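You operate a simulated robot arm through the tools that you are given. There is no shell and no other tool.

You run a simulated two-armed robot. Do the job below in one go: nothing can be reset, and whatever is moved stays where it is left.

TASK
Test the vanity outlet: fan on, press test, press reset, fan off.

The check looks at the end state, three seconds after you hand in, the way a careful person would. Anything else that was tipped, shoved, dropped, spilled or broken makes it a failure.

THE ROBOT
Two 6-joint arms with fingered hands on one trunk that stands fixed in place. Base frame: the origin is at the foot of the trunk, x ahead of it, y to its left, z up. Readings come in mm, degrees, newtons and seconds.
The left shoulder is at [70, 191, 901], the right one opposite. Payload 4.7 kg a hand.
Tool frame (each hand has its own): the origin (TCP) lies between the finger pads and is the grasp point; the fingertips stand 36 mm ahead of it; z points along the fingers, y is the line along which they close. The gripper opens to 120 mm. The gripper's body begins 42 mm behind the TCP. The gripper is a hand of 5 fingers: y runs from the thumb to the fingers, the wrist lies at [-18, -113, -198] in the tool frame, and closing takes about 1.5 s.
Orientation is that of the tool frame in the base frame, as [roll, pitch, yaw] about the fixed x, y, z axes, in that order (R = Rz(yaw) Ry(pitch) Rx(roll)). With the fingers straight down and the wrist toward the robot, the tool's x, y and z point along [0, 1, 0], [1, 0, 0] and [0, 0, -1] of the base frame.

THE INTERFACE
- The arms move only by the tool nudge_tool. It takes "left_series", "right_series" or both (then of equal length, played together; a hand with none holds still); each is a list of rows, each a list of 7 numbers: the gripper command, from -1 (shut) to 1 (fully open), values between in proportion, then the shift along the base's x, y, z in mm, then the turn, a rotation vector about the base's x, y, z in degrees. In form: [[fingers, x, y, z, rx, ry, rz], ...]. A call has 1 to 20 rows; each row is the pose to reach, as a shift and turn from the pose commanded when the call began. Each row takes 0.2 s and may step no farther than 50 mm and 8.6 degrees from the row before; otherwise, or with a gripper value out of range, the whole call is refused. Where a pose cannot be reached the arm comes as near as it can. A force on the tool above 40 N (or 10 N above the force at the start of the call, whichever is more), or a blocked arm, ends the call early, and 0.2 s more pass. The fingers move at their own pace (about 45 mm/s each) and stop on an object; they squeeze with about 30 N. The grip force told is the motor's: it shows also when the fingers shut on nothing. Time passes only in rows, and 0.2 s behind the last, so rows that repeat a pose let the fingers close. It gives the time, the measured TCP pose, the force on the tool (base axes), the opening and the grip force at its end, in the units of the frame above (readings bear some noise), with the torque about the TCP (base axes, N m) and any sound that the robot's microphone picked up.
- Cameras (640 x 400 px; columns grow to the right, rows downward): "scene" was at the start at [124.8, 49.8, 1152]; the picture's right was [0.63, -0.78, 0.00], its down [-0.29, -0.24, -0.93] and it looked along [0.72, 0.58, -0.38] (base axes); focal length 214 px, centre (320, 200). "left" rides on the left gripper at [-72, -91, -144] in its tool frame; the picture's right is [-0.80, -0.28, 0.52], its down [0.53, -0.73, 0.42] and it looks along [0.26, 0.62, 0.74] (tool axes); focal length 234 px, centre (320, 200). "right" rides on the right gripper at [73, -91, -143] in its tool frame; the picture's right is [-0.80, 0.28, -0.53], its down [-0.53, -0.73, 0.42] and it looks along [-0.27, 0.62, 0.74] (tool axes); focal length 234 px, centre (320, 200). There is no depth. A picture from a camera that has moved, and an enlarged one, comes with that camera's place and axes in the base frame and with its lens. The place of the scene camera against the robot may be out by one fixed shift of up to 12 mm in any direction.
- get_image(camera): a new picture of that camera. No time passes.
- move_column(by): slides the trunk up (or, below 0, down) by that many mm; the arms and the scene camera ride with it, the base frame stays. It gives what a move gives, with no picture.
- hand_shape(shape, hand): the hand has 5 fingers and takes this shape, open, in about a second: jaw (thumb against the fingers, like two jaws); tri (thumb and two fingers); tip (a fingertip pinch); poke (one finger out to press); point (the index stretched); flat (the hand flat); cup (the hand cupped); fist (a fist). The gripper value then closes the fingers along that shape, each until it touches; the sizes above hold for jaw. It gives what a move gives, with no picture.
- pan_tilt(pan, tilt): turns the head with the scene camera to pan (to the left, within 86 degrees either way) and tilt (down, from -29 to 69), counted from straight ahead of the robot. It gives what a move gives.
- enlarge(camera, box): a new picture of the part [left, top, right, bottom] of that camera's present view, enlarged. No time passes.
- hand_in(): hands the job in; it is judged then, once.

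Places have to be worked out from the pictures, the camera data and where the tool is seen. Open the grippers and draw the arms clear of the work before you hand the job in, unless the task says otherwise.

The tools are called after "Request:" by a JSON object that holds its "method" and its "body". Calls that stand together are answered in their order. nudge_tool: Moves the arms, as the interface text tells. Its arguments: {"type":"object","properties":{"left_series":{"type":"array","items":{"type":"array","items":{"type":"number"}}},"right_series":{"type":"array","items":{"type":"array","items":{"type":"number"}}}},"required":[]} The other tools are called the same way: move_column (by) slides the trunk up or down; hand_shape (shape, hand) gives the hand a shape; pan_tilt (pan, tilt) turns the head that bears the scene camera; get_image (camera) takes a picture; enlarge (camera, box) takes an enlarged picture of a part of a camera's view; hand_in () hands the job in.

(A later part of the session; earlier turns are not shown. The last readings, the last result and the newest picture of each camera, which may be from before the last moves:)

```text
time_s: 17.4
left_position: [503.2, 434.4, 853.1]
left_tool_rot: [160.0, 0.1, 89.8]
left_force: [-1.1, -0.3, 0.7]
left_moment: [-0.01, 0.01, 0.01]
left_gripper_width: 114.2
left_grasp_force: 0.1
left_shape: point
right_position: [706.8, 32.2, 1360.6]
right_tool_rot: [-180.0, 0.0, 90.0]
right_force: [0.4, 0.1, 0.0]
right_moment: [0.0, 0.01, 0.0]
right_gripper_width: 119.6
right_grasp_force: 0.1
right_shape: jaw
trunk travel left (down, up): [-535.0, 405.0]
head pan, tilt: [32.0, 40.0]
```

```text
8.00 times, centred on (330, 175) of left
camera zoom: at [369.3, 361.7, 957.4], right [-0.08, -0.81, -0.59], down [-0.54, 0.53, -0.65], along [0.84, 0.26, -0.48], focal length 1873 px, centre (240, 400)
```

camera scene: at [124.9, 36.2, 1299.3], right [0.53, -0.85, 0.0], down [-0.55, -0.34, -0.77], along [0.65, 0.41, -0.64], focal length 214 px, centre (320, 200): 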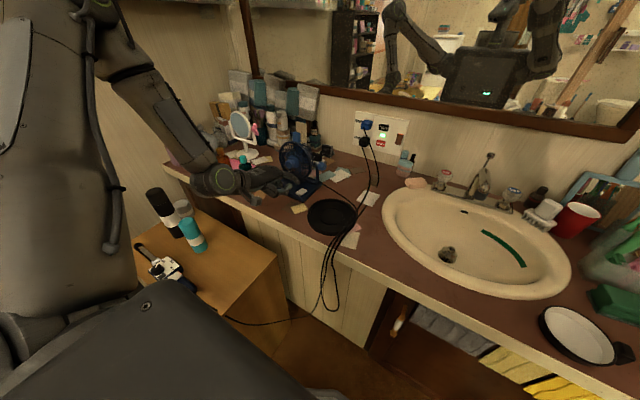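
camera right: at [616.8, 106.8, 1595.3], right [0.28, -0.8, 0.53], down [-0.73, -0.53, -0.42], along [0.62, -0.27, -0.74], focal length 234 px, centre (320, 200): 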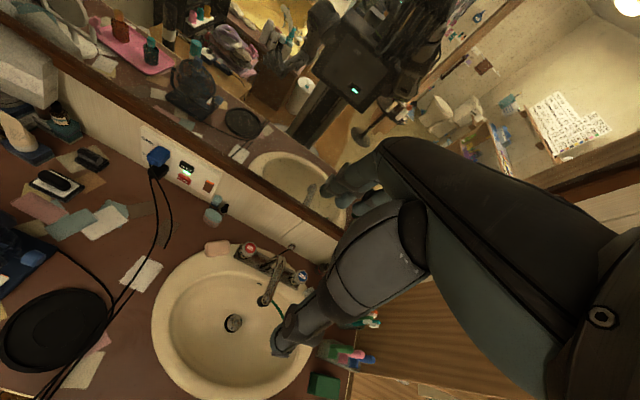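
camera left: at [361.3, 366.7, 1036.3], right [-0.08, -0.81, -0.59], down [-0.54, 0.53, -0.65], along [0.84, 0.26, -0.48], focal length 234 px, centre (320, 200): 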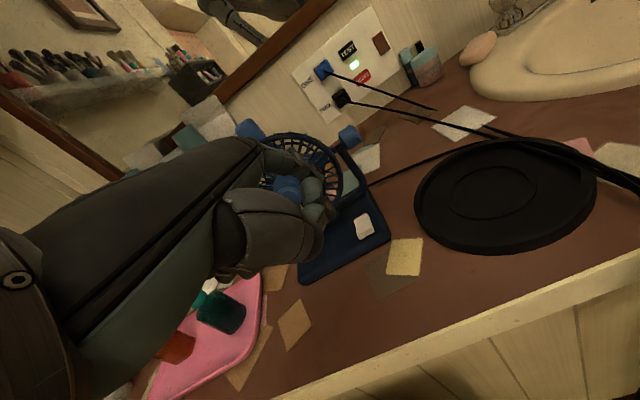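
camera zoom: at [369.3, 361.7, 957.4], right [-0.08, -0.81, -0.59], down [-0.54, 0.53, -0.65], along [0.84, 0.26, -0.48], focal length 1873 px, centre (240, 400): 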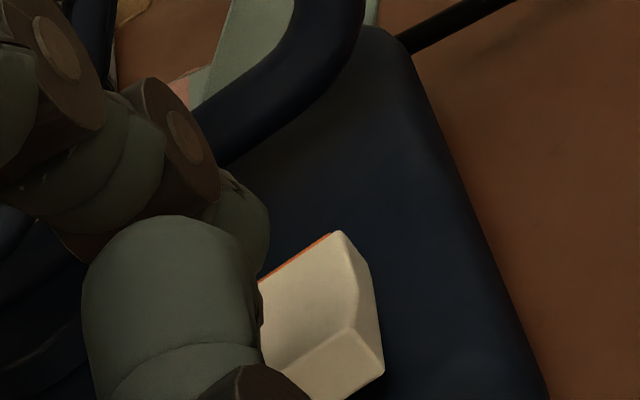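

The fingertip is now about 8 mm above the rocker's raised end, close to its centreline. I'll descend in small steps and watch the force.

Request:
{"method": "nudge_tool", "body": {"left_series": [[-1, 0, 0, -2, 0, 0, 0], [-1, 0, 0, -4, 0, 0, 0], [-1, 0, 0, -6, 0, 0, 0], [-1, 0, 0, -8, 0, 0, 0]]}}

Request:
{"method": "enlarge", "body": {"camera": "scene", "box": [286, 175, 318, 195]}}

Request:
{"method": "enlarge", "body": {"camera": "left", "box": [290, 150, 370, 200]}}

```text
time_s: 18.4
left_position: [503.7, 435.1, 846.6]
left_tool_rot: [160.0, 0.2, 89.8]
left_force: [-0.7, -0.3, -0.2]
left_moment: [-0.01, 0.0, 0.04]
left_gripper_width: 114.1
left_grasp_force: 0.1
left_shape: point
right_position: [707.8, 33.3, 1360.2]
right_tool_rot: [-180.0, 0.1, 90.0]
right_force: [0.4, -0.3, 0.2]
right_moment: [-0.01, -0.01, 0.0]
right_gripper_width: 119.6
right_grasp_force: 0.1
right_shape: jaw
trunk travel left (down, up): [-535.0, 405.0]
head pan, tilt: [32.0, 40.0]
```

```text
16.00 times, centred on (302, 185) of scene
camera zoom: at [125.2, 36.3, 1281.2], right [0.53, -0.85, 0.0], down [-0.55, -0.34, -0.77], along [0.65, 0.41, -0.64], focal length 3432 px, centre (608, 440)
```

zoom: 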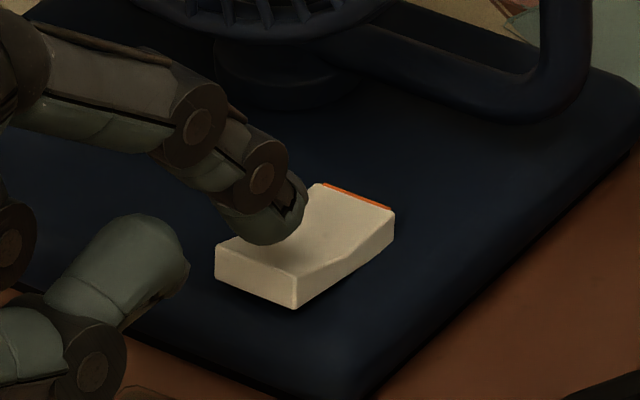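

```text
8.00 times, centred on (330, 175) of left
camera zoom: at [370.0, 362.0, 950.0], right [-0.08, -0.81, -0.59], down [-0.54, 0.53, -0.65], along [0.84, 0.26, -0.48], focal length 1873 px, centre (240, 400)
```

zoom: 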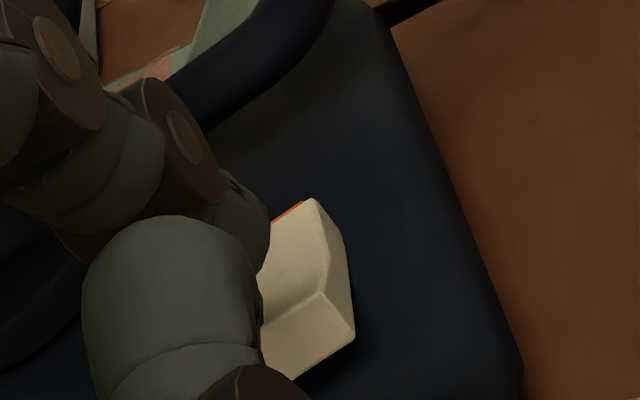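

The fingertip is just above the rocker's near half with no contact force yet. I'll continue down 8 mm in 2 mm steps.

Request:
{"method": "nudge_tool", "body": {"left_series": [[-1, 0, -1, -2, 0, 0, 0], [-1, 0, -2, -4, 0, 0, 0], [-1, 0, -2, -6, 0, 0, 0], [-1, 0, -2, -8, 0, 0, 0]]}}

Request:
{"method": "enlarge", "body": {"camera": "scene", "box": [286, 175, 318, 195]}}

```text
time_s: 19.4
left_position: [500.9, 434.9, 843.1]
left_tool_rot: [160.0, 0.2, 89.8]
left_force: [-0.5, 0.0, 0.4]
left_moment: [0.0, 0.01, -0.02]
left_gripper_width: 114.2
left_grasp_force: 0.0
left_shape: point
left hand out of reach, approached as far as the arm can: row 2, 3, 4
right_position: [708.0, 34.0, 1361.2]
right_tool_rot: [180.0, 0.0, 90.0]
right_force: [0.5, 0.4, 0.2]
right_moment: [0.02, 0.02, 0.0]
right_gripper_width: 119.8
right_grasp_force: 0.0
right_shape: jaw
trunk travel left (down, up): [-535.0, 405.0]
head pan, tilt: [32.0, 40.0]
```

```text
16.00 times, centred on (302, 185) of scene
camera zoom: at [125.1, 36.3, 1281.2], right [0.53, -0.85, 0.0], down [-0.55, -0.34, -0.77], along [0.65, 0.41, -0.64], focal length 3432 px, centre (608, 440)
```

zoom: 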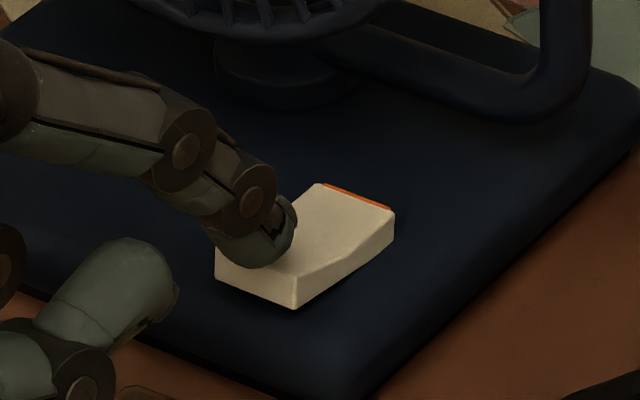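

The arm's reach limit stopped it just short of contact. I'll lift the arm 14 mm, lower the trunk 16 mm to regain working room, and then press with the arm.

Request:
{"method": "nudge_tool", "body": {"left_series": [[-1, 1, -1, 7, 0, 0, 0], [-1, 3, -1, 14, 0, 0, 0], [-1, 3, -1, 14, 0, 0, 0]]}}

Request:
{"method": "move_column", "body": {"by": -16}}

Request:
{"method": "enlarge", "body": {"camera": "scene", "box": [286, 172, 318, 192]}}

```text
time_s: 20.2
left_position: [503.7, 434.3, 856.6]
left_tool_rot: [160.0, 0.2, 89.9]
left_force: [0.4, 0.8, -0.3]
left_moment: [-0.02, -0.02, -0.03]
left_gripper_width: 114.2
left_grasp_force: 0.1
left_shape: point
right_position: [707.8, 32.9, 1360.4]
right_tool_rot: [180.0, 0.0, 90.0]
right_force: [-0.2, -0.5, -0.4]
right_moment: [-0.03, 0.0, 0.05]
right_gripper_width: 119.5
right_grasp_force: 0.1
right_shape: jaw
trunk travel left (down, up): [-535.0, 405.0]
head pan, tilt: [32.0, 40.0]
```

```text
time_s: 20.8
left_position: [503.9, 433.7, 840.8]
left_tool_rot: [160.0, 0.2, 89.8]
left_force: [0.5, -0.6, -0.3]
left_moment: [0.01, -0.01, 0.02]
left_gripper_width: 0.0
left_grasp_force: 0.1
left_shape: point
right_position: [707.5, 33.4, 1345.7]
right_tool_rot: [-180.0, 0.0, 90.1]
right_force: [0.0, 0.8, 0.3]
right_moment: [0.0, 0.0, 0.01]
right_gripper_width: 119.6
right_grasp_force: 0.1
right_shape: jaw
trunk travel left (down, up): [-519.0, 421.0]
head pan, tilt: [32.0, 40.0]
```

```text
16.00 times, centred on (302, 182) of scene
camera zoom: at [124.8, 36.1, 1265.2], right [0.53, -0.85, 0.0], down [-0.55, -0.34, -0.77], along [0.65, 0.41, -0.64], focal length 3432 px, centre (608, 488)
```

zoom: 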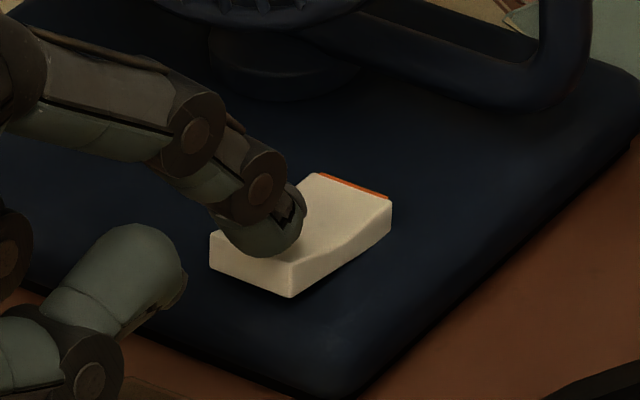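

The tip looks about to touch the rocker's near half. I'll press down in 1.5 mm steps with force checks.

Request:
{"method": "nudge_tool", "body": {"left_series": [[-1, 0, 0, -1.5, 0, 0, 0], [-1, 0, 0, -3, 0, 0, 0], [-1, 0, 0, -4.5, 0, 0, 0], [-1, 0, 0, -6, 0, 0, 0]]}}

Request:
{"method": "enlarge", "body": {"camera": "scene", "box": [286, 172, 318, 192]}}

```text
time_s: 21.8
left_position: [504.0, 434.2, 834.4]
left_tool_rot: [160.0, 0.2, 89.9]
left_force: [0.4, 0.4, 0.2]
left_moment: [-0.03, -0.02, -0.01]
left_gripper_width: 0.0
left_grasp_force: 0.0
left_shape: point
right_position: [706.3, 34.5, 1343.8]
right_tool_rot: [180.0, 0.0, 90.0]
right_force: [-0.2, 0.1, 0.2]
right_moment: [-0.01, -0.04, 0.01]
right_gripper_width: 119.6
right_grasp_force: 0.0
right_shape: jaw
trunk travel left (down, up): [-519.0, 421.0]
head pan, tilt: [32.0, 40.0]
```

```text
16.00 times, centred on (302, 182) of scene
camera zoom: at [125.2, 36.3, 1265.2], right [0.53, -0.85, 0.0], down [-0.55, -0.34, -0.77], along [0.65, 0.41, -0.64], focal length 3432 px, centre (608, 488)
```

zoom: 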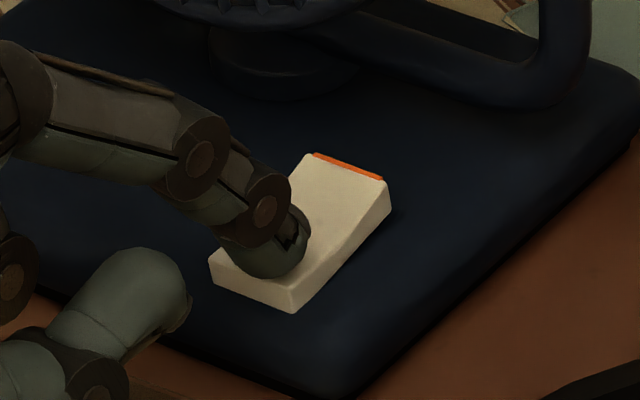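

The rocker has tipped: its far end is up with the red mark showing, and the near end is down. I'll lift off about 25 mm and check whether the fan is running.

Request:
{"method": "nudge_tool", "body": {"left_series": [[-1, 0, 0, 5, 0, 0, 0], [-1, 0, 0, 15, 0, 0, 0], [-1, -4, 0, 25, 0, 0, 0], [-1, -4, 0, 25, 0, 0, 0]]}}

Request:
{"method": "enlarge", "body": {"camera": "scene", "box": [270, 130, 350, 180]}}

Request:
{"method": "enlarge", "body": {"camera": "scene", "box": [286, 172, 318, 192]}}

```text
time_s: 22.8
left_position: [500.9, 434.1, 858.9]
left_tool_rot: [160.2, 0.3, 89.8]
left_force: [0.4, -0.1, -0.6]
left_moment: [0.01, 0.01, 0.0]
left_gripper_width: 0.0
left_grasp_force: 0.2
left_shape: point
right_position: [708.0, 33.0, 1344.9]
right_tool_rot: [180.0, -0.1, 90.0]
right_force: [-0.4, -0.4, 0.2]
right_moment: [0.01, 0.03, 0.03]
right_gripper_width: 119.5
right_grasp_force: 0.2
right_shape: jaw
trunk travel left (down, up): [-519.0, 421.0]
head pan, tilt: [32.0, 40.0]
```

```text
8.00 times, centred on (310, 155) of scene
camera zoom: at [125.7, 36.0, 1265.1], right [0.53, -0.85, 0.0], down [-0.55, -0.34, -0.77], along [0.65, 0.41, -0.64], focal length 1716 px, centre (400, 560)
```

zoom: 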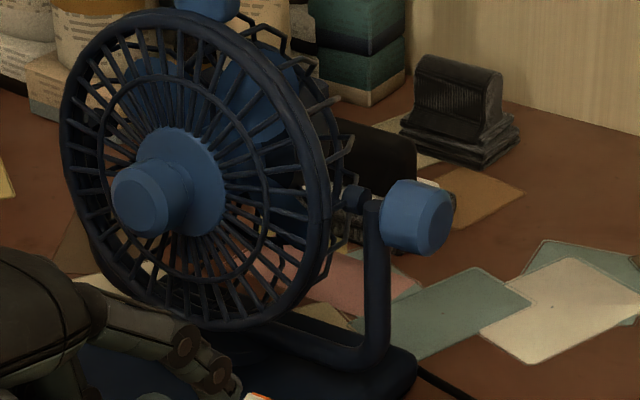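

```text
16.00 times, centred on (302, 182) of scene
camera zoom: at [125.7, 36.0, 1265.1], right [0.53, -0.85, 0.0], down [-0.55, -0.34, -0.77], along [0.65, 0.41, -0.64], focal length 3432 px, centre (608, 488)
```

zoom: 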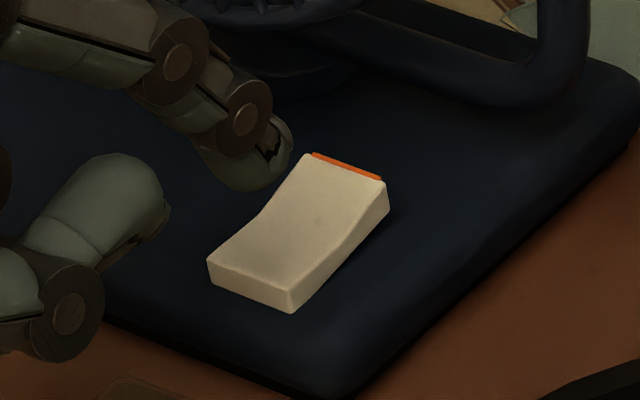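

The rocker stays in its new position. I'll let time pass in two small holds and compare fan pictures, and also look at the outlet lamp.

Request:
{"method": "nudge_tool", "body": {"left_series": [[-1, 0, 0, 0, 0, 0, 0]]}}

Request:
{"method": "enlarge", "body": {"camera": "scene", "box": [270, 130, 334, 170]}}

Request:
{"method": "nudge_tool", "body": {"left_series": [[-1, 0, 0, 0, 0, 0, 0]]}}

Request:
{"method": "enlarge", "body": {"camera": "scene", "box": [270, 130, 334, 170]}}

Request:
{"method": "enlarge", "body": {"camera": "scene", "box": [340, 100, 420, 150]}}

```text
time_s: 23.2
left_position: [500.1, 433.5, 859.2]
left_tool_rot: [160.0, 0.2, 89.8]
left_force: [-0.1, 0.2, 0.5]
left_moment: [0.02, -0.06, 0.0]
left_gripper_width: 0.0
left_grasp_force: 0.0
left_shape: point
right_position: [706.7, 34.8, 1344.3]
right_tool_rot: [-179.9, 0.0, 90.1]
right_force: [-0.1, -0.2, -1.0]
right_moment: [0.02, 0.02, 0.01]
right_gripper_width: 119.6
right_grasp_force: 0.1
right_shape: jaw
trunk travel left (down, up): [-519.0, 421.0]
head pan, tilt: [32.0, 40.0]
```

```text
10.00 times, centred on (302, 150) of scene
camera zoom: at [125.2, 36.3, 1265.2], right [0.53, -0.85, 0.0], down [-0.55, -0.34, -0.77], along [0.65, 0.41, -0.64], focal length 2145 px, centre (500, 700)
```

zoom: 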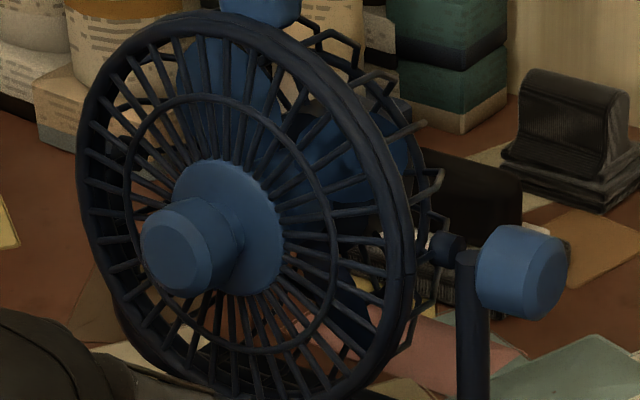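

```text
time_s: 23.6
left_position: [500.0, 432.7, 859.1]
left_tool_rot: [160.1, 0.2, 89.9]
left_force: [0.2, 0.2, 0.1]
left_moment: [0.02, 0.0, 0.02]
left_gripper_width: 0.0
left_grasp_force: 0.0
left_shape: point
right_position: [707.4, 33.7, 1345.1]
right_tool_rot: [180.0, 0.0, 90.0]
right_force: [-0.6, -0.1, -0.9]
right_moment: [-0.02, 0.02, -0.02]
right_gripper_width: 119.7
right_grasp_force: 0.1
right_shape: jaw
trunk travel left (down, up): [-519.0, 421.0]
head pan, tilt: [32.0, 40.0]
```

```text
10.00 times, centred on (302, 150) of scene
camera zoom: at [125.0, 36.3, 1265.2], right [0.53, -0.85, 0.0], down [-0.55, -0.34, -0.77], along [0.65, 0.41, -0.64], focal length 2145 px, centre (500, 700)
```

zoom: 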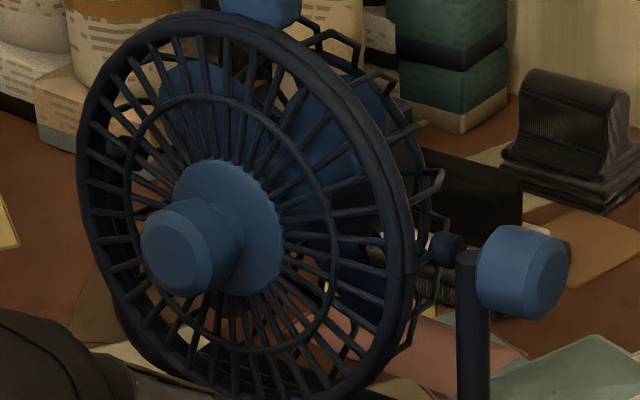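

```text
8.00 times, centred on (380, 125) of scene
camera zoom: at [125.0, 36.3, 1265.2], right [0.53, -0.85, 0.0], down [-0.55, -0.34, -0.77], along [0.65, 0.41, -0.64], focal length 1716 px, centre (-160, 800)
```

zoom: 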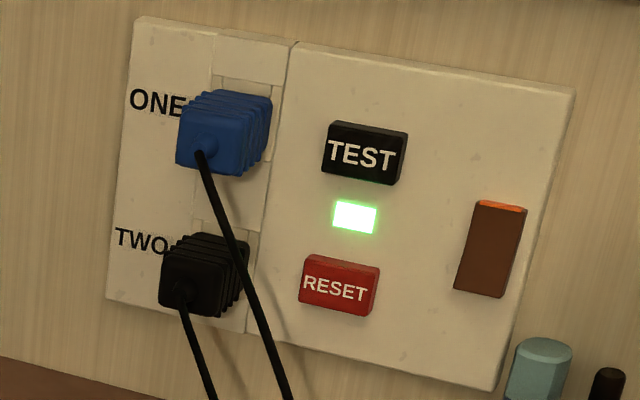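

The blades are in different positions from picture to picture, so the fan is running, and the lamp is still green. Next is TEST at about (975, 272, 967). I'll take the left hand up, around the right side of the fan and out over the counter, while moving the right hand 120 mm to the right to give room.

Request:
{"method": "nudge_tool", "body": {"left_series": [[-1, 2, -5, 15, 0, 0, 0], [-1, 8, -13, 32, 0, 0, 0], [-1, 18, -24, 48, 0, 0, 0], [-1, 32, -36, 62, 0, 0, 0], [-1, 46, -55, 76, 0, 0, 0], [-1, 60, -75, 90, 0, 0, 0], [-1, 75, -97, 104, 0, 0, 0], [-1, 90, -120, 118, 0, 0, 0], [-1, 106, -145, 132, 0, 0, 0], [-1, 122, -170, 146, 0, 0, 0], [-1, 138, -195, 160, 0, 0, 0], [-1, 150, -215, 171, 0, 0, 0], [-1, 150, -215, 171, 0, 0, 0]], "right_series": [[1, 0, -10, 0, 0, 0, 0], [1, 0, -20, 0, 0, 0, 0], [1, 0, -30, 0, 0, 0, 0], [1, 0, -40, 0, 0, 0, 0], [1, 0, -50, 0, 0, 0, 0], [1, 0, -60, 0, 0, 0, 0], [1, 0, -70, 0, 0, 0, 0], [1, 0, -80, 0, 0, 0, 0], [1, 0, -90, 0, 0, 0, 0], [1, 0, -100, 0, 0, 0, 0], [1, 0, -110, 0, 0, 0, 0], [1, 0, -120, 0, 0, 0, 0], [1, 0, -120, 0, 0, 0, 0]]}}

Request:
{"method": "pan_tilt", "body": {"pan": 20, "tilt": 25}}

Request:
{"method": "get_image", "body": {"camera": "scene"}}

Request:
{"method": "get_image", "body": {"camera": "left"}}

```text
time_s: 26.4
left_position: [589.1, 401.5, 991.6]
left_tool_rot: [157.4, 4.0, 84.2]
left_force: [-0.1, 0.1, 0.2]
left_moment: [0.0, 0.0, 0.04]
left_gripper_width: 114.2
left_grasp_force: 0.1
left_shape: point
left hand out of reach, approached as far as the arm can: row 1, 2, 3, 4, 5, 6, 7, 8, 9, 10, 11, 12, 13
right_position: [734.6, -79.4, 1360.1]
right_tool_rot: [180.0, 0.1, 90.1]
right_force: [0.3, 1.1, 0.5]
right_moment: [0.01, 0.02, 0.01]
right_gripper_width: 119.7
right_grasp_force: 0.1
right_shape: jaw
right hand out of reach, approached as far as the arm can: row 2, 3, 4, 5, 6, 7, 8, 9, 10, 11, 12, 13
trunk travel left (down, up): [-519.0, 421.0]
head pan, tilt: [32.0, 40.0]
```

```text
time_s: 27.2
left_position: [590.4, 400.6, 990.2]
left_tool_rot: [157.5, 3.9, 84.2]
left_force: [0.4, 0.6, -0.3]
left_moment: [-0.01, 0.02, 0.0]
left_gripper_width: 114.1
left_grasp_force: 0.1
left_shape: point
right_position: [735.0, -78.4, 1359.9]
right_tool_rot: [179.9, 0.0, 90.0]
right_force: [0.4, 0.0, 0.3]
right_moment: [0.02, -0.03, -0.01]
right_gripper_width: 119.8
right_grasp_force: 0.1
right_shape: jaw
trunk travel left (down, up): [-519.0, 421.0]
head pan, tilt: [20.0, 25.0]
```

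```text
taken
camera scene: at [139.6, 22.7, 1288.4], right [0.34, -0.94, 0.0], down [-0.4, -0.14, -0.91], along [0.85, 0.31, -0.42], focal length 214 px, centre (320, 200)
```

scene: 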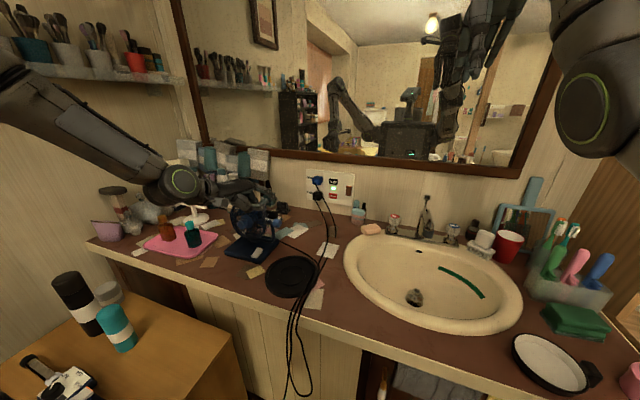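

```text
taken
camera left: at [445.2, 349.5, 1094.2], right [-0.14, -0.83, -0.53], down [-0.46, 0.53, -0.71], along [0.88, 0.15, -0.46], focal length 234 px, centre (320, 200)
```

left: 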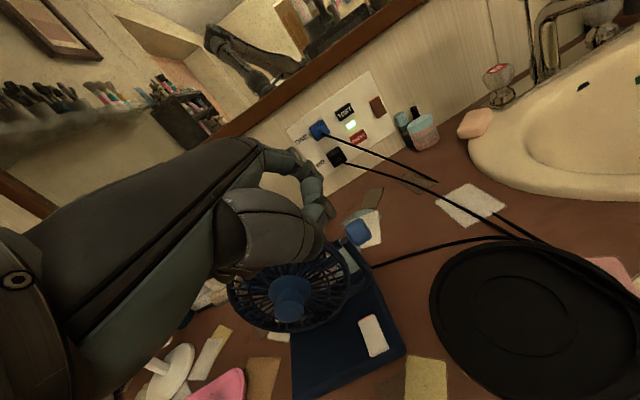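

The hand couldn't follow that path and ended at (590, 401, 990), above and beside the fan. I'll check that the fan and its surroundings are undisturbed.

Request:
{"method": "enlarge", "body": {"camera": "scene", "box": [140, 140, 300, 240]}}

Request:
{"method": "enlarge", "body": {"camera": "left", "box": [200, 200, 424, 340]}}

```text
4.00 times, centred on (220, 190) of scene
camera zoom: at [139.6, 22.7, 1288.4], right [0.34, -0.94, 0.0], down [-0.4, -0.14, -0.91], along [0.85, 0.31, -0.42], focal length 858 px, centre (720, 240)
```

zoom: 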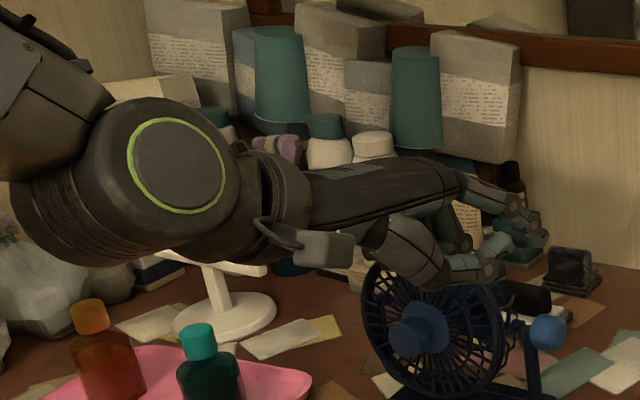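

```text
2.86 times, centred on (312, 270) of left
camera zoom: at [445.2, 349.5, 1094.2], right [-0.14, -0.83, -0.53], down [-0.46, 0.53, -0.71], along [0.88, 0.15, -0.46], focal length 669 px, centre (343, 0)
```

zoom: 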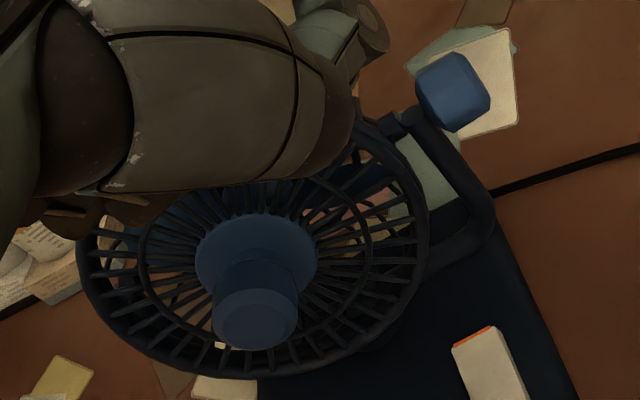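

The fan looks undisturbed and the forces are near zero. I'll lift straight up with the trunk by 110 mm so the hand gets well above the fan before moving on.

Request:
{"method": "move_column", "body": {"by": 110}}

Request:
{"method": "enlarge", "body": {"camera": "scene", "box": [160, 150, 320, 250]}}

Request:
{"method": "get_image", "body": {"camera": "left"}}

```text
time_s: 28.6
left_position: [589.6, 401.3, 1101.9]
left_tool_rot: [157.4, 4.1, 84.1]
left_force: [-0.9, 0.3, -0.5]
left_moment: [0.03, 0.01, 0.01]
left_gripper_width: 114.3
left_grasp_force: 0.1
left_shape: point
right_position: [734.9, -79.6, 1469.6]
right_tool_rot: [-179.8, 0.0, 90.0]
right_force: [-0.4, -0.1, -0.5]
right_moment: [0.01, -0.01, 0.01]
right_gripper_width: 119.6
right_grasp_force: 0.1
right_shape: jaw
trunk travel left (down, up): [-629.0, 311.0]
head pan, tilt: [20.0, 25.0]
```

```text
4.00 times, centred on (240, 200) of scene
camera zoom: at [139.9, 22.8, 1398.4], right [0.34, -0.94, 0.0], down [-0.4, -0.14, -0.91], along [0.85, 0.31, -0.42], focal length 858 px, centre (640, 200)
```

zoom: 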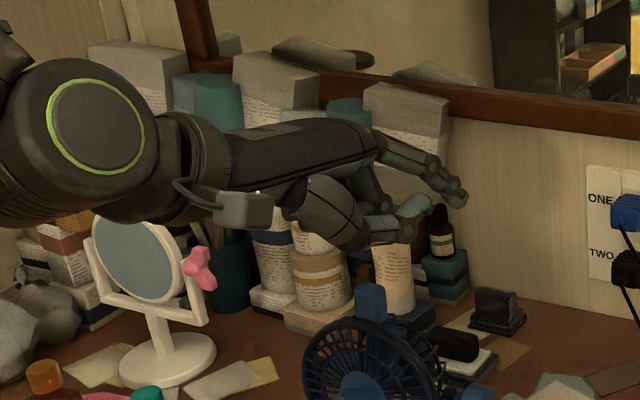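

```text
taken
camera left: at [445.4, 349.7, 1204.0], right [-0.14, -0.83, -0.53], down [-0.46, 0.53, -0.71], along [0.88, 0.15, -0.46], focal length 234 px, centre (320, 200)
```

left: 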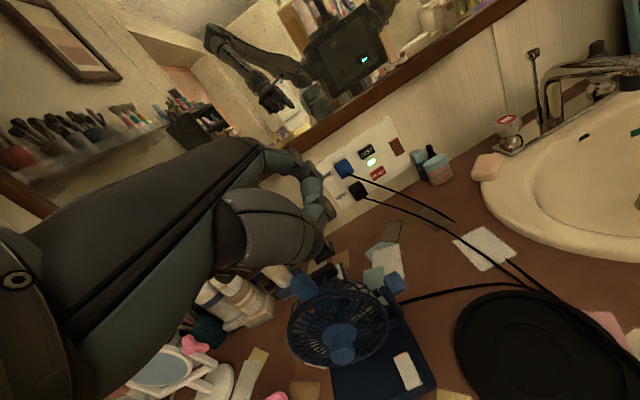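

The hand is clear above the fan at z≈1102. I'll now move it forward and right toward the outlet at this height while turning it about 40° left, so the hand stays right of the hanging cords.

Request:
{"method": "nudge_tool", "body": {"left_series": [[-1, 21, -12, 0, 0.4, 0.45, 5.1], [-1, 42, -25, 0, 0.8, 0.9, 10.2], [-1, 64, -38, 0, 1.2, 1.35, 15.3], [-1, 85, -50, 0, 1.65, 1.8, 20.4], [-1, 106, -62, 0, 2.1, 2.25, 25.5], [-1, 128, -75, 0, 2.5, 2.7, 30.6], [-1, 149, -88, 0, 2.9, 3.15, 35.7], [-1, 170, -100, 0, 3.3, 3.6, 40.7], [-1, 170, -100, 0, 3.3, 3.6, 40.7]]}}

Request:
{"method": "get_image", "body": {"camera": "scene"}}

Request:
{"method": "get_image", "body": {"camera": "left"}}

```text
time_s: 30.6
left_position: [646.4, 536.6, 1050.4]
left_tool_rot: [157.1, 7.5, 103.1]
left_force: [0.8, 0.0, 0.4]
left_moment: [0.01, -0.01, 0.01]
left_gripper_width: 114.4
left_grasp_force: 0.0
left_shape: point
left hand out of reach, approached as far as the arm can: row 1, 2, 3, 4, 5, 6, 7, 8, 9
right_position: [735.4, -80.3, 1470.0]
right_tool_rot: [180.0, 0.0, 90.0]
right_force: [-0.4, 0.0, 0.0]
right_moment: [-0.01, 0.03, 0.03]
right_gripper_width: 119.6
right_grasp_force: 0.0
right_shape: jaw
trunk travel left (down, up): [-629.0, 311.0]
head pan, tilt: [20.0, 25.0]
```

```text
taken
camera scene: at [139.5, 22.6, 1398.5], right [0.34, -0.94, 0.0], down [-0.4, -0.14, -0.91], along [0.85, 0.31, -0.42], focal length 214 px, centre (320, 200)
```

scene: 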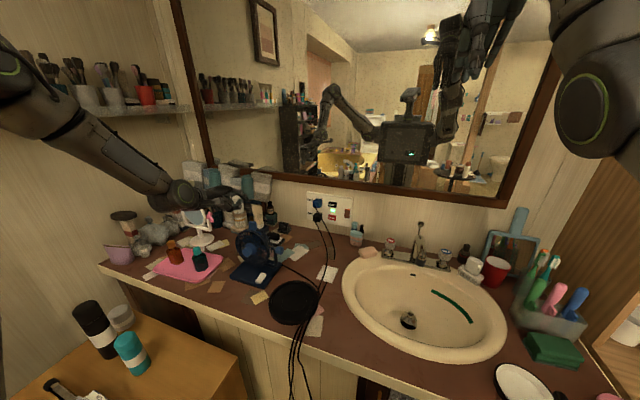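

```text
taken
camera left: at [524.8, 446.8, 1154.7], right [0.15, -0.86, -0.48], down [-0.6, 0.31, -0.74], along [0.79, 0.4, -0.47], focal length 234 px, centre (320, 200)
```

left: 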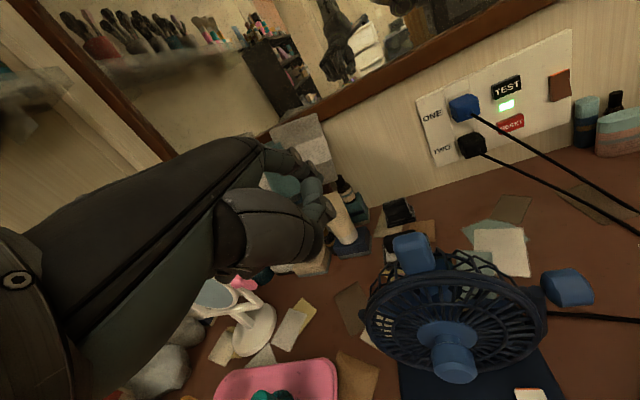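

The turn pushed the arm left to (646, 537, 1050) instead, close above the bottles but with no contact. This arm clearly doesn't like that yaw, so I'll raise the trunk 60 mm to get clear before backing the hand out.

Request:
{"method": "move_column", "body": {"by": 60}}

Request:
{"method": "nudge_tool", "body": {"left_series": [[-1, -15, -8, 5, 0, 0, 0], [-1, -30, -20, 10, 0, 0, -2], [-1, -45, -40, 15, 0, 0, -5], [-1, -60, -60, 20, 0, 0, -8], [-1, -75, -80, 20, 0, 0, -10], [-1, -90, -95, 20, 0, 0, -13], [-1, -100, -100, 20, 0, 0, -13]]}}

Request:
{"method": "get_image", "body": {"camera": "scene"}}

```text
time_s: 31.6
left_position: [646.9, 536.2, 1110.0]
left_tool_rot: [157.2, 7.5, 103.0]
left_force: [0.2, 0.1, 0.6]
left_moment: [-0.03, -0.02, -0.01]
left_gripper_width: 114.2
left_grasp_force: 0.1
left_shape: point
right_position: [736.2, -78.8, 1530.3]
right_tool_rot: [180.0, 0.1, 90.0]
right_force: [0.7, -0.1, -0.1]
right_moment: [0.0, -0.01, 0.02]
right_gripper_width: 119.6
right_grasp_force: 0.0
right_shape: jaw
trunk travel left (down, up): [-689.0, 251.0]
head pan, tilt: [20.0, 25.0]
```

```text
time_s: 33.2
left_position: [570.4, 428.3, 1109.6]
left_tool_rot: [157.0, 7.5, 89.9]
left_force: [-0.1, -0.3, 0.2]
left_moment: [0.02, 0.01, -0.01]
left_gripper_width: 114.6
left_grasp_force: 0.2
left_shape: point
left hand out of reach, approached as far as the arm can: row 1, 2, 3, 4, 5, 6, 7
right_position: [735.1, -80.2, 1530.1]
right_tool_rot: [180.0, 0.0, 90.0]
right_force: [-0.3, -0.9, 0.4]
right_moment: [0.01, 0.0, -0.03]
right_gripper_width: 119.6
right_grasp_force: 0.2
right_shape: jaw
trunk travel left (down, up): [-689.0, 251.0]
head pan, tilt: [20.0, 25.0]
```

```text
taken
camera scene: at [140.0, 22.3, 1458.5], right [0.34, -0.94, 0.0], down [-0.4, -0.14, -0.91], along [0.85, 0.31, -0.42], focal length 214 px, centre (320, 200)
```

scene: 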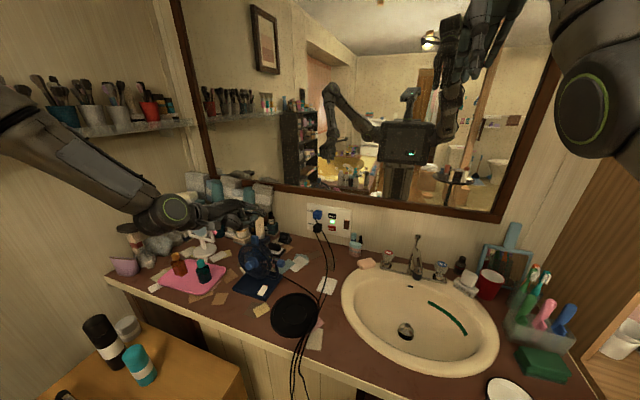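

The left hand is back over the front of the fan at (570, 428, 1110). The right arm suits the outlet better, since it can point left from the right side. I'll draw the left hand back to its reachable spot in front of the fan, restore its 70° tilt, and set the right hand to the point shape.

Request:
{"method": "nudge_tool", "body": {"left_series": [[-1, -13, 2, 0, 1.5, 0.6, 0], [-1, -26, 4, 0, 3, 1.2, 0], [-1, -39, 6, 0, 4.5, 1.8, 0], [-1, -52, 8, 0, 6, 2.4, 0], [-1, -65, 8, -5, 7.5, 3, 0], [-1, -65, 8, -10, 7.5, 3, 0], [-1, -65, 8, -10, 7.5, 3, 0]]}}

Request:
{"method": "hand_shape", "body": {"hand": "right", "shape": "point"}}

Request:
{"method": "get_image", "body": {"camera": "right"}}

Request:
{"method": "get_image", "body": {"camera": "scene"}}

```text
time_s: 34.8
left_position: [531.4, 422.3, 1050.7]
left_tool_rot: [160.0, 0.2, 89.9]
left_force: [0.4, -0.7, 0.0]
left_moment: [0.03, -0.01, 0.04]
left_gripper_width: 114.5
left_grasp_force: 0.0
left_shape: point
left hand out of reach, approached as far as the arm can: row 1, 2, 3, 4, 5, 6, 7
right_position: [735.1, -79.2, 1529.7]
right_tool_rot: [180.0, 0.1, 90.0]
right_force: [0.4, -0.6, -0.3]
right_moment: [-0.02, -0.02, 0.03]
right_gripper_width: 119.8
right_grasp_force: 0.1
right_shape: jaw
trunk travel left (down, up): [-689.0, 251.0]
head pan, tilt: [20.0, 25.0]
```

```text
time_s: 35.7
left_position: [531.1, 422.0, 1051.5]
left_tool_rot: [159.9, 0.2, 89.9]
left_force: [0.0, -0.5, 0.4]
left_moment: [0.02, 0.0, 0.02]
left_gripper_width: 114.1
left_grasp_force: 0.0
left_shape: point
right_position: [735.3, -79.0, 1529.2]
right_tool_rot: [-180.0, 0.1, 90.0]
right_force: [-0.1, 0.2, 1.2]
right_moment: [0.01, 0.0, 0.0]
right_gripper_width: 114.1
right_grasp_force: 0.0
right_shape: point
trunk travel left (down, up): [-689.0, 251.0]
head pan, tilt: [20.0, 25.0]
```

```text
taken
camera right: at [644.6, -6.3, 1671.8], right [0.28, -0.8, 0.53], down [-0.73, -0.53, -0.42], along [0.62, -0.27, -0.74], focal length 234 px, centre (320, 200)
```

right: 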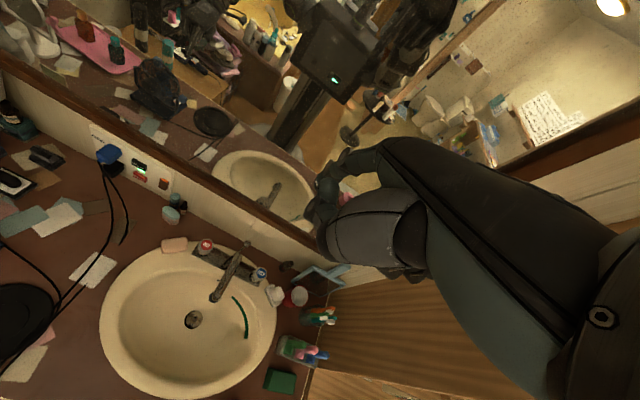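

```text
taken
camera scene: at [139.7, 22.7, 1458.5], right [0.34, -0.94, 0.0], down [-0.4, -0.14, -0.91], along [0.85, 0.31, -0.42], focal length 214 px, centre (320, 200)
```

scene: 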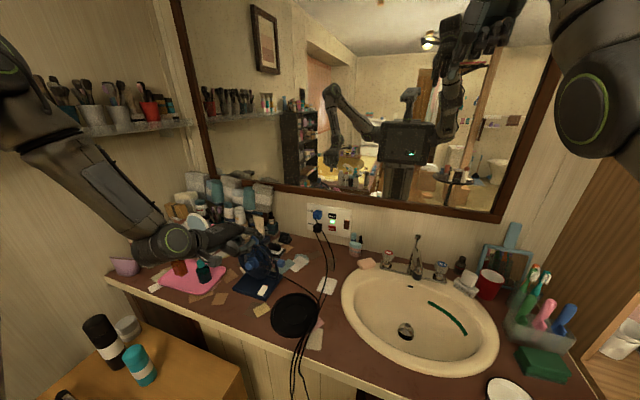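

The left hand is at (531, 422, 1051). I'll shift it slightly back and down to the known-good spot in front of the fan, and at the same time lower the right hand 250 mm in free space over the sink.

Request:
{"method": "nudge_tool", "body": {"left_series": [[-1, -8, 3, -6, 0, 0, 0], [-1, -16, 6, -12, 0, 0, 0], [-1, -24, 9, -20, 0, 0, 0], [-1, -30, 12, -30, 0, 0, 0], [-1, -30, 12, -30, 0, 0, 0], [-1, -30, 12, -30, 0, 0, 0], [-1, -30, 12, -30, 0, 0, 0]], "right_series": [[-1, 0, 0, -40, 0, 0, 0], [-1, 0, 0, -80, 0, 0, 0], [-1, 0, 0, -120, 0, 0, 0], [-1, 0, 0, -160, 0, 0, 0], [-1, 0, 0, -200, 0, 0, 0], [-1, 0, 0, -250, 0, 0, 0], [-1, 0, 0, -250, 0, 0, 0]]}}

Request:
{"method": "get_image", "body": {"camera": "scene"}}

```text
time_s: 37.3
left_position: [500.1, 436.4, 1025.0]
left_tool_rot: [160.1, -0.1, 90.3]
left_force: [-0.2, 1.0, -0.4]
left_moment: [-0.01, -0.02, 0.02]
left_gripper_width: 114.4
left_grasp_force: 0.0
left_shape: point
right_position: [793.6, -69.9, 1274.5]
right_tool_rot: [179.9, -0.1, 90.0]
right_force: [0.3, -0.9, -0.8]
right_moment: [0.0, 0.0, 0.02]
right_gripper_width: 114.2
right_grasp_force: 0.1
right_shape: point
right hand out of reach, approached as far as the arm can: row 1, 2, 3, 4, 5, 6, 7
trunk travel left (down, up): [-689.0, 251.0]
head pan, tilt: [20.0, 25.0]
```

```text
taken
camera scene: at [138.9, 23.3, 1458.6], right [0.34, -0.94, 0.0], down [-0.4, -0.14, -0.91], along [0.85, 0.31, -0.42], focal length 214 px, centre (320, 200)
```

scene: 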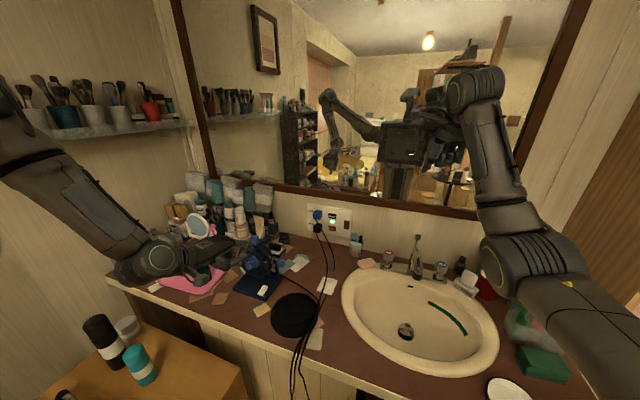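

The left hand is at its staging spot (500, 436, 1025) and the right arm reached (794, −70, 1275). I'll now swing the right hand so its index points left-forward and about 30° down toward the outlet, while bringing it to around (800, 60, 1150).

Request:
{"method": "nudge_tool", "body": {"right_series": [[-1, 1, 16, -15, 1.31, -4.89, 3.6], [-1, 2, 32, -31, 2.62, -9.77, 7.19], [-1, 3, 48, -47, 3.92, -14.66, 10.79], [-1, 4, 65, -62, 5.23, -19.55, 14.39], [-1, 4, 81, -78, 6.54, -24.43, 17.98], [-1, 5, 97, -94, 7.85, -29.32, 21.58], [-1, 6, 114, -110, 9.15, -34.2, 25.17], [-1, 6, 130, -125, 10.46, -39.09, 28.77], [-1, 6, 130, -125, 10.46, -39.09, 28.77]]}}

Request:
{"method": "get_image", "body": {"camera": "scene"}}

Request:
{"method": "get_image", "body": {"camera": "right"}}

```text
time_s: 39.3
left_position: [499.9, 435.5, 1024.4]
left_tool_rot: [160.1, -0.1, 90.3]
left_force: [-0.2, 0.5, -0.3]
left_moment: [0.01, 0.04, 0.0]
left_gripper_width: 114.3
left_grasp_force: 0.0
left_shape: point
right_position: [801.0, 60.9, 1151.1]
right_tool_rot: [139.9, 0.0, 120.0]
right_force: [-0.4, 0.2, -0.6]
right_moment: [-0.03, -0.01, -0.02]
right_gripper_width: 0.0
right_grasp_force: 0.0
right_shape: point
trunk travel left (down, up): [-689.0, 251.0]
head pan, tilt: [20.0, 25.0]
```

```text
taken
camera scene: at [139.6, 22.7, 1458.5], right [0.34, -0.94, 0.0], down [-0.4, -0.14, -0.91], along [0.85, 0.31, -0.42], focal length 214 px, centre (320, 200)
```

scene: 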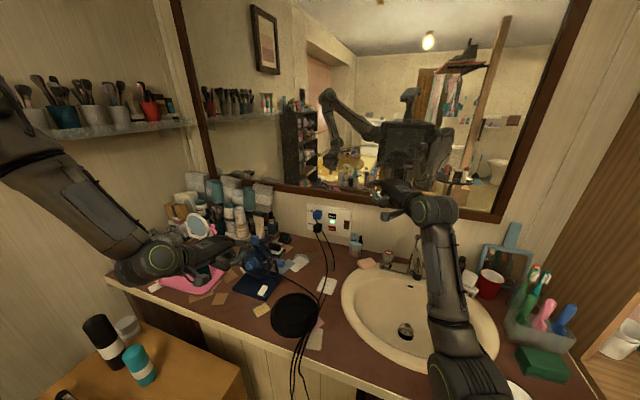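

```text
taken
camera right: at [625.6, 42.7, 1200.4], right [0.29, -0.76, 0.58], down [0.02, -0.6, -0.8], along [0.96, 0.24, -0.16], focal length 234 px, centre (320, 200)
```

right: 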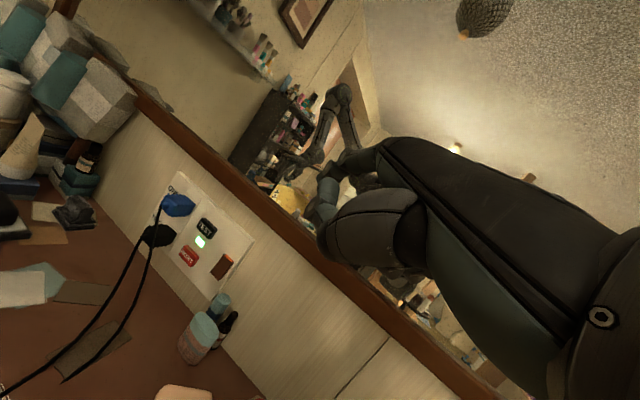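

The right hand reached the new pose exactly with its index pointing toward the outlet. I'll lower the trunk by 141 mm, which brings the left hand to about z 884 in front of the fan and the right hand to about z 1010.

Request:
{"method": "move_column", "body": {"by": -141}}

Request:
{"method": "get_image", "body": {"camera": "scene"}}

Request:
{"method": "enlarge", "body": {"camera": "right", "box": [80, 80, 400, 280]}}

```text
time_s: 41.0
left_position: [499.2, 435.2, 883.8]
left_tool_rot: [160.0, 0.1, 90.1]
left_force: [-1.3, 0.0, 0.1]
left_moment: [0.02, 0.0, 0.02]
left_gripper_width: 114.4
left_grasp_force: 0.1
left_shape: point
right_position: [799.5, 61.2, 1014.7]
right_tool_rot: [139.8, 0.2, 120.0]
right_force: [0.9, -0.2, 0.9]
right_moment: [0.0, 0.0, -0.01]
right_gripper_width: 114.1
right_grasp_force: 0.0
right_shape: point
trunk travel left (down, up): [-548.0, 392.0]
head pan, tilt: [20.0, 25.0]
```

```text
taken
camera scene: at [136.9, 23.4, 1318.5], right [0.34, -0.94, 0.0], down [-0.4, -0.15, -0.91], along [0.85, 0.31, -0.42], focal length 214 px, centre (320, 200)
```

scene: 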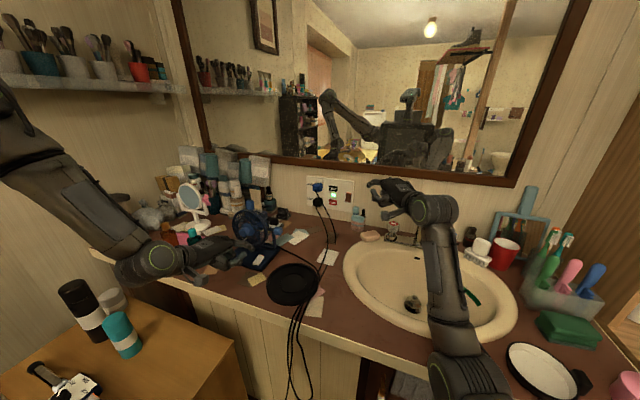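

```text
2.00 times, centred on (240, 180) of right
camera zoom: at [623.5, 43.3, 1063.3], right [0.29, -0.76, 0.58], down [0.02, -0.61, -0.8], along [0.96, 0.24, -0.16], focal length 468 px, centre (480, 240)
```

zoom: 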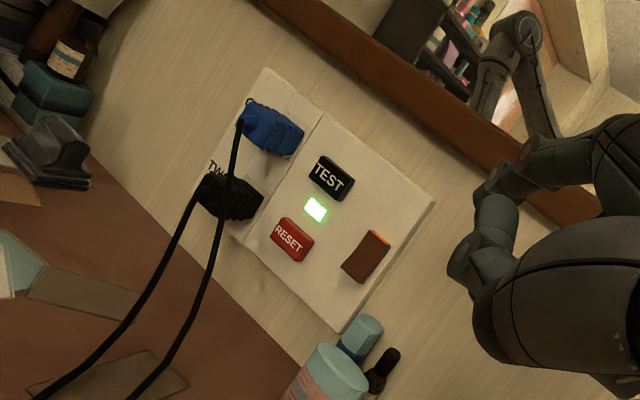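

The right camera agrees with the button positions: TEST at about (975, 271, 966) and RESET at about (975, 272, 896). I'll bring the right index to about 40 mm in front of TEST.

Request:
{"method": "nudge_tool", "body": {"right_series": [[-1, 12, 26, -13, 0, 0, 0], [-1, 24, 52, -27, 0, 0, 0], [-1, 37, 78, -40, 0, 0, 0], [-1, 49, 103, -53, 0, 0, 0], [-1, 61, 128, -67, 0, 0, 0], [-1, 71, 154, -80, 0, 0, 0], [-1, 71, 154, -80, 0, 0, 0]]}}

Request:
{"method": "get_image", "body": {"camera": "right"}}

Request:
{"method": "get_image", "body": {"camera": "scene"}}

Request:
{"method": "enlarge", "body": {"camera": "scene", "box": [290, 165, 386, 225]}}

```text
time_s: 42.6
left_position: [500.9, 434.8, 884.0]
left_tool_rot: [160.1, 0.0, 90.3]
left_force: [0.4, 1.0, -0.3]
left_moment: [0.0, 0.0, 0.0]
left_gripper_width: 114.1
left_grasp_force: 0.0
left_shape: point
right_position: [870.7, 213.0, 931.4]
right_tool_rot: [140.0, 0.0, 120.0]
right_force: [-0.3, -0.7, 0.8]
right_moment: [0.0, -0.03, -0.01]
right_gripper_width: 0.2
right_grasp_force: 0.0
right_shape: point
trunk travel left (down, up): [-548.0, 392.0]
head pan, tilt: [20.0, 25.0]
```

```text
taken
camera right: at [694.6, 196.5, 980.4], right [0.29, -0.76, 0.58], down [0.02, -0.6, -0.8], along [0.96, 0.24, -0.17], focal length 234 px, centre (320, 200)
```

right: 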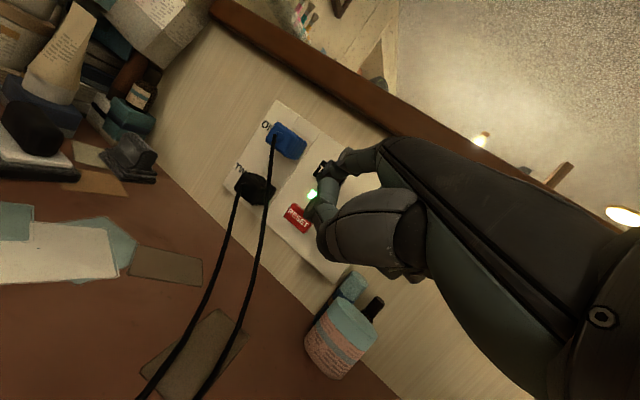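

```text
taken
camera scene: at [139.4, 22.1, 1317.6], right [0.34, -0.94, 0.0], down [-0.4, -0.14, -0.91], along [0.85, 0.31, -0.42], focal length 214 px, centre (320, 200)
```

scene: 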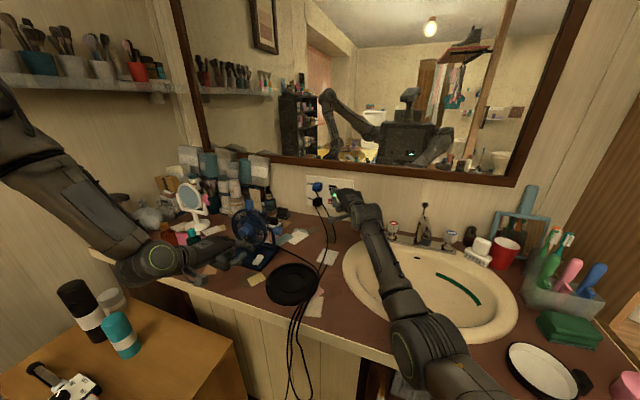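

```text
6.67 times, centred on (338, 195) of scene
camera zoom: at [139.4, 22.1, 1317.6], right [0.34, -0.94, 0.0], down [-0.4, -0.14, -0.91], along [0.85, 0.31, -0.42], focal length 1430 px, centre (200, 233)
```

zoom: 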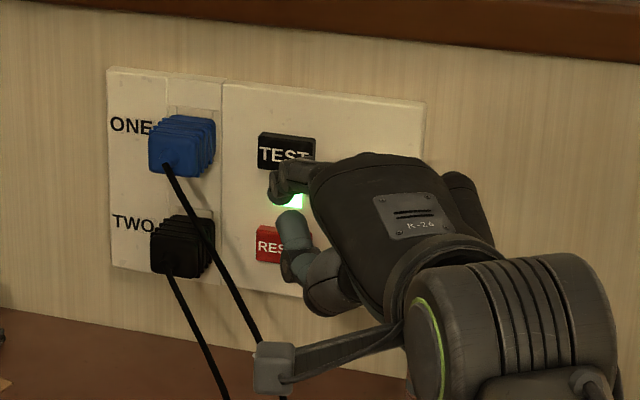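

The right index is lined up with TEST, about 40 mm off the wall and not touching anything. I'll raise it 4 mm and approach to roughly 10 mm from the button.

Request:
{"method": "nudge_tool", "body": {"right_series": [[-1, 8, 1, 2, 0, 0, 0], [-1, 16, 1.5, 4, 0, 0, 0], [-1, 24, 1.5, 4, 0, 0, 0], [-1, 31, 1.5, 4, 0, 0, 0], [-1, 31, 1.5, 4, 0, 0, 0]]}}

Request:
{"method": "enlarge", "body": {"camera": "scene", "box": [310, 170, 374, 210]}}

Request:
{"method": "enlarge", "body": {"camera": "right", "box": [240, 100, 400, 200]}}

```text
time_s: 43.8
left_position: [500.3, 435.4, 882.7]
left_tool_rot: [160.2, 0.0, 90.2]
left_force: [0.3, -0.1, 0.5]
left_moment: [0.01, -0.01, 0.03]
left_gripper_width: 114.0
left_grasp_force: 0.0
left_shape: point
right_position: [902.9, 214.7, 934.3]
right_tool_rot: [140.0, 0.0, 119.9]
right_force: [-0.4, 0.1, -0.1]
right_moment: [-0.02, 0.0, 0.03]
right_gripper_width: 0.0
right_grasp_force: 0.1
right_shape: point
trunk travel left (down, up): [-548.0, 392.0]
head pan, tilt: [20.0, 25.0]
```

```text
10.00 times, centred on (342, 190) of scene
camera zoom: at [139.6, 22.8, 1317.5], right [0.34, -0.94, 0.0], down [-0.4, -0.14, -0.91], along [0.85, 0.31, -0.42], focal length 2145 px, centre (100, 300)
```

zoom: 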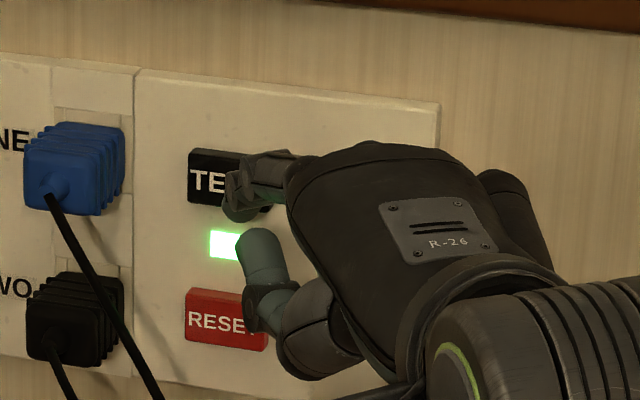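

```text
4.00 times, centred on (320, 150) of right
camera zoom: at [727.2, 198.0, 983.1], right [0.29, -0.76, 0.58], down [0.02, -0.6, -0.8], along [0.96, 0.24, -0.17], focal length 937 px, centre (320, 400)
```

zoom: 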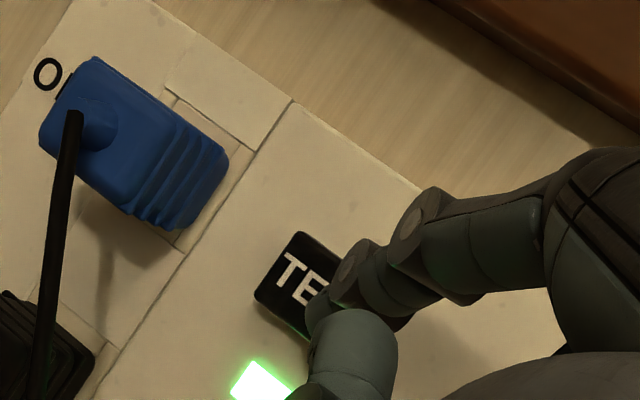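

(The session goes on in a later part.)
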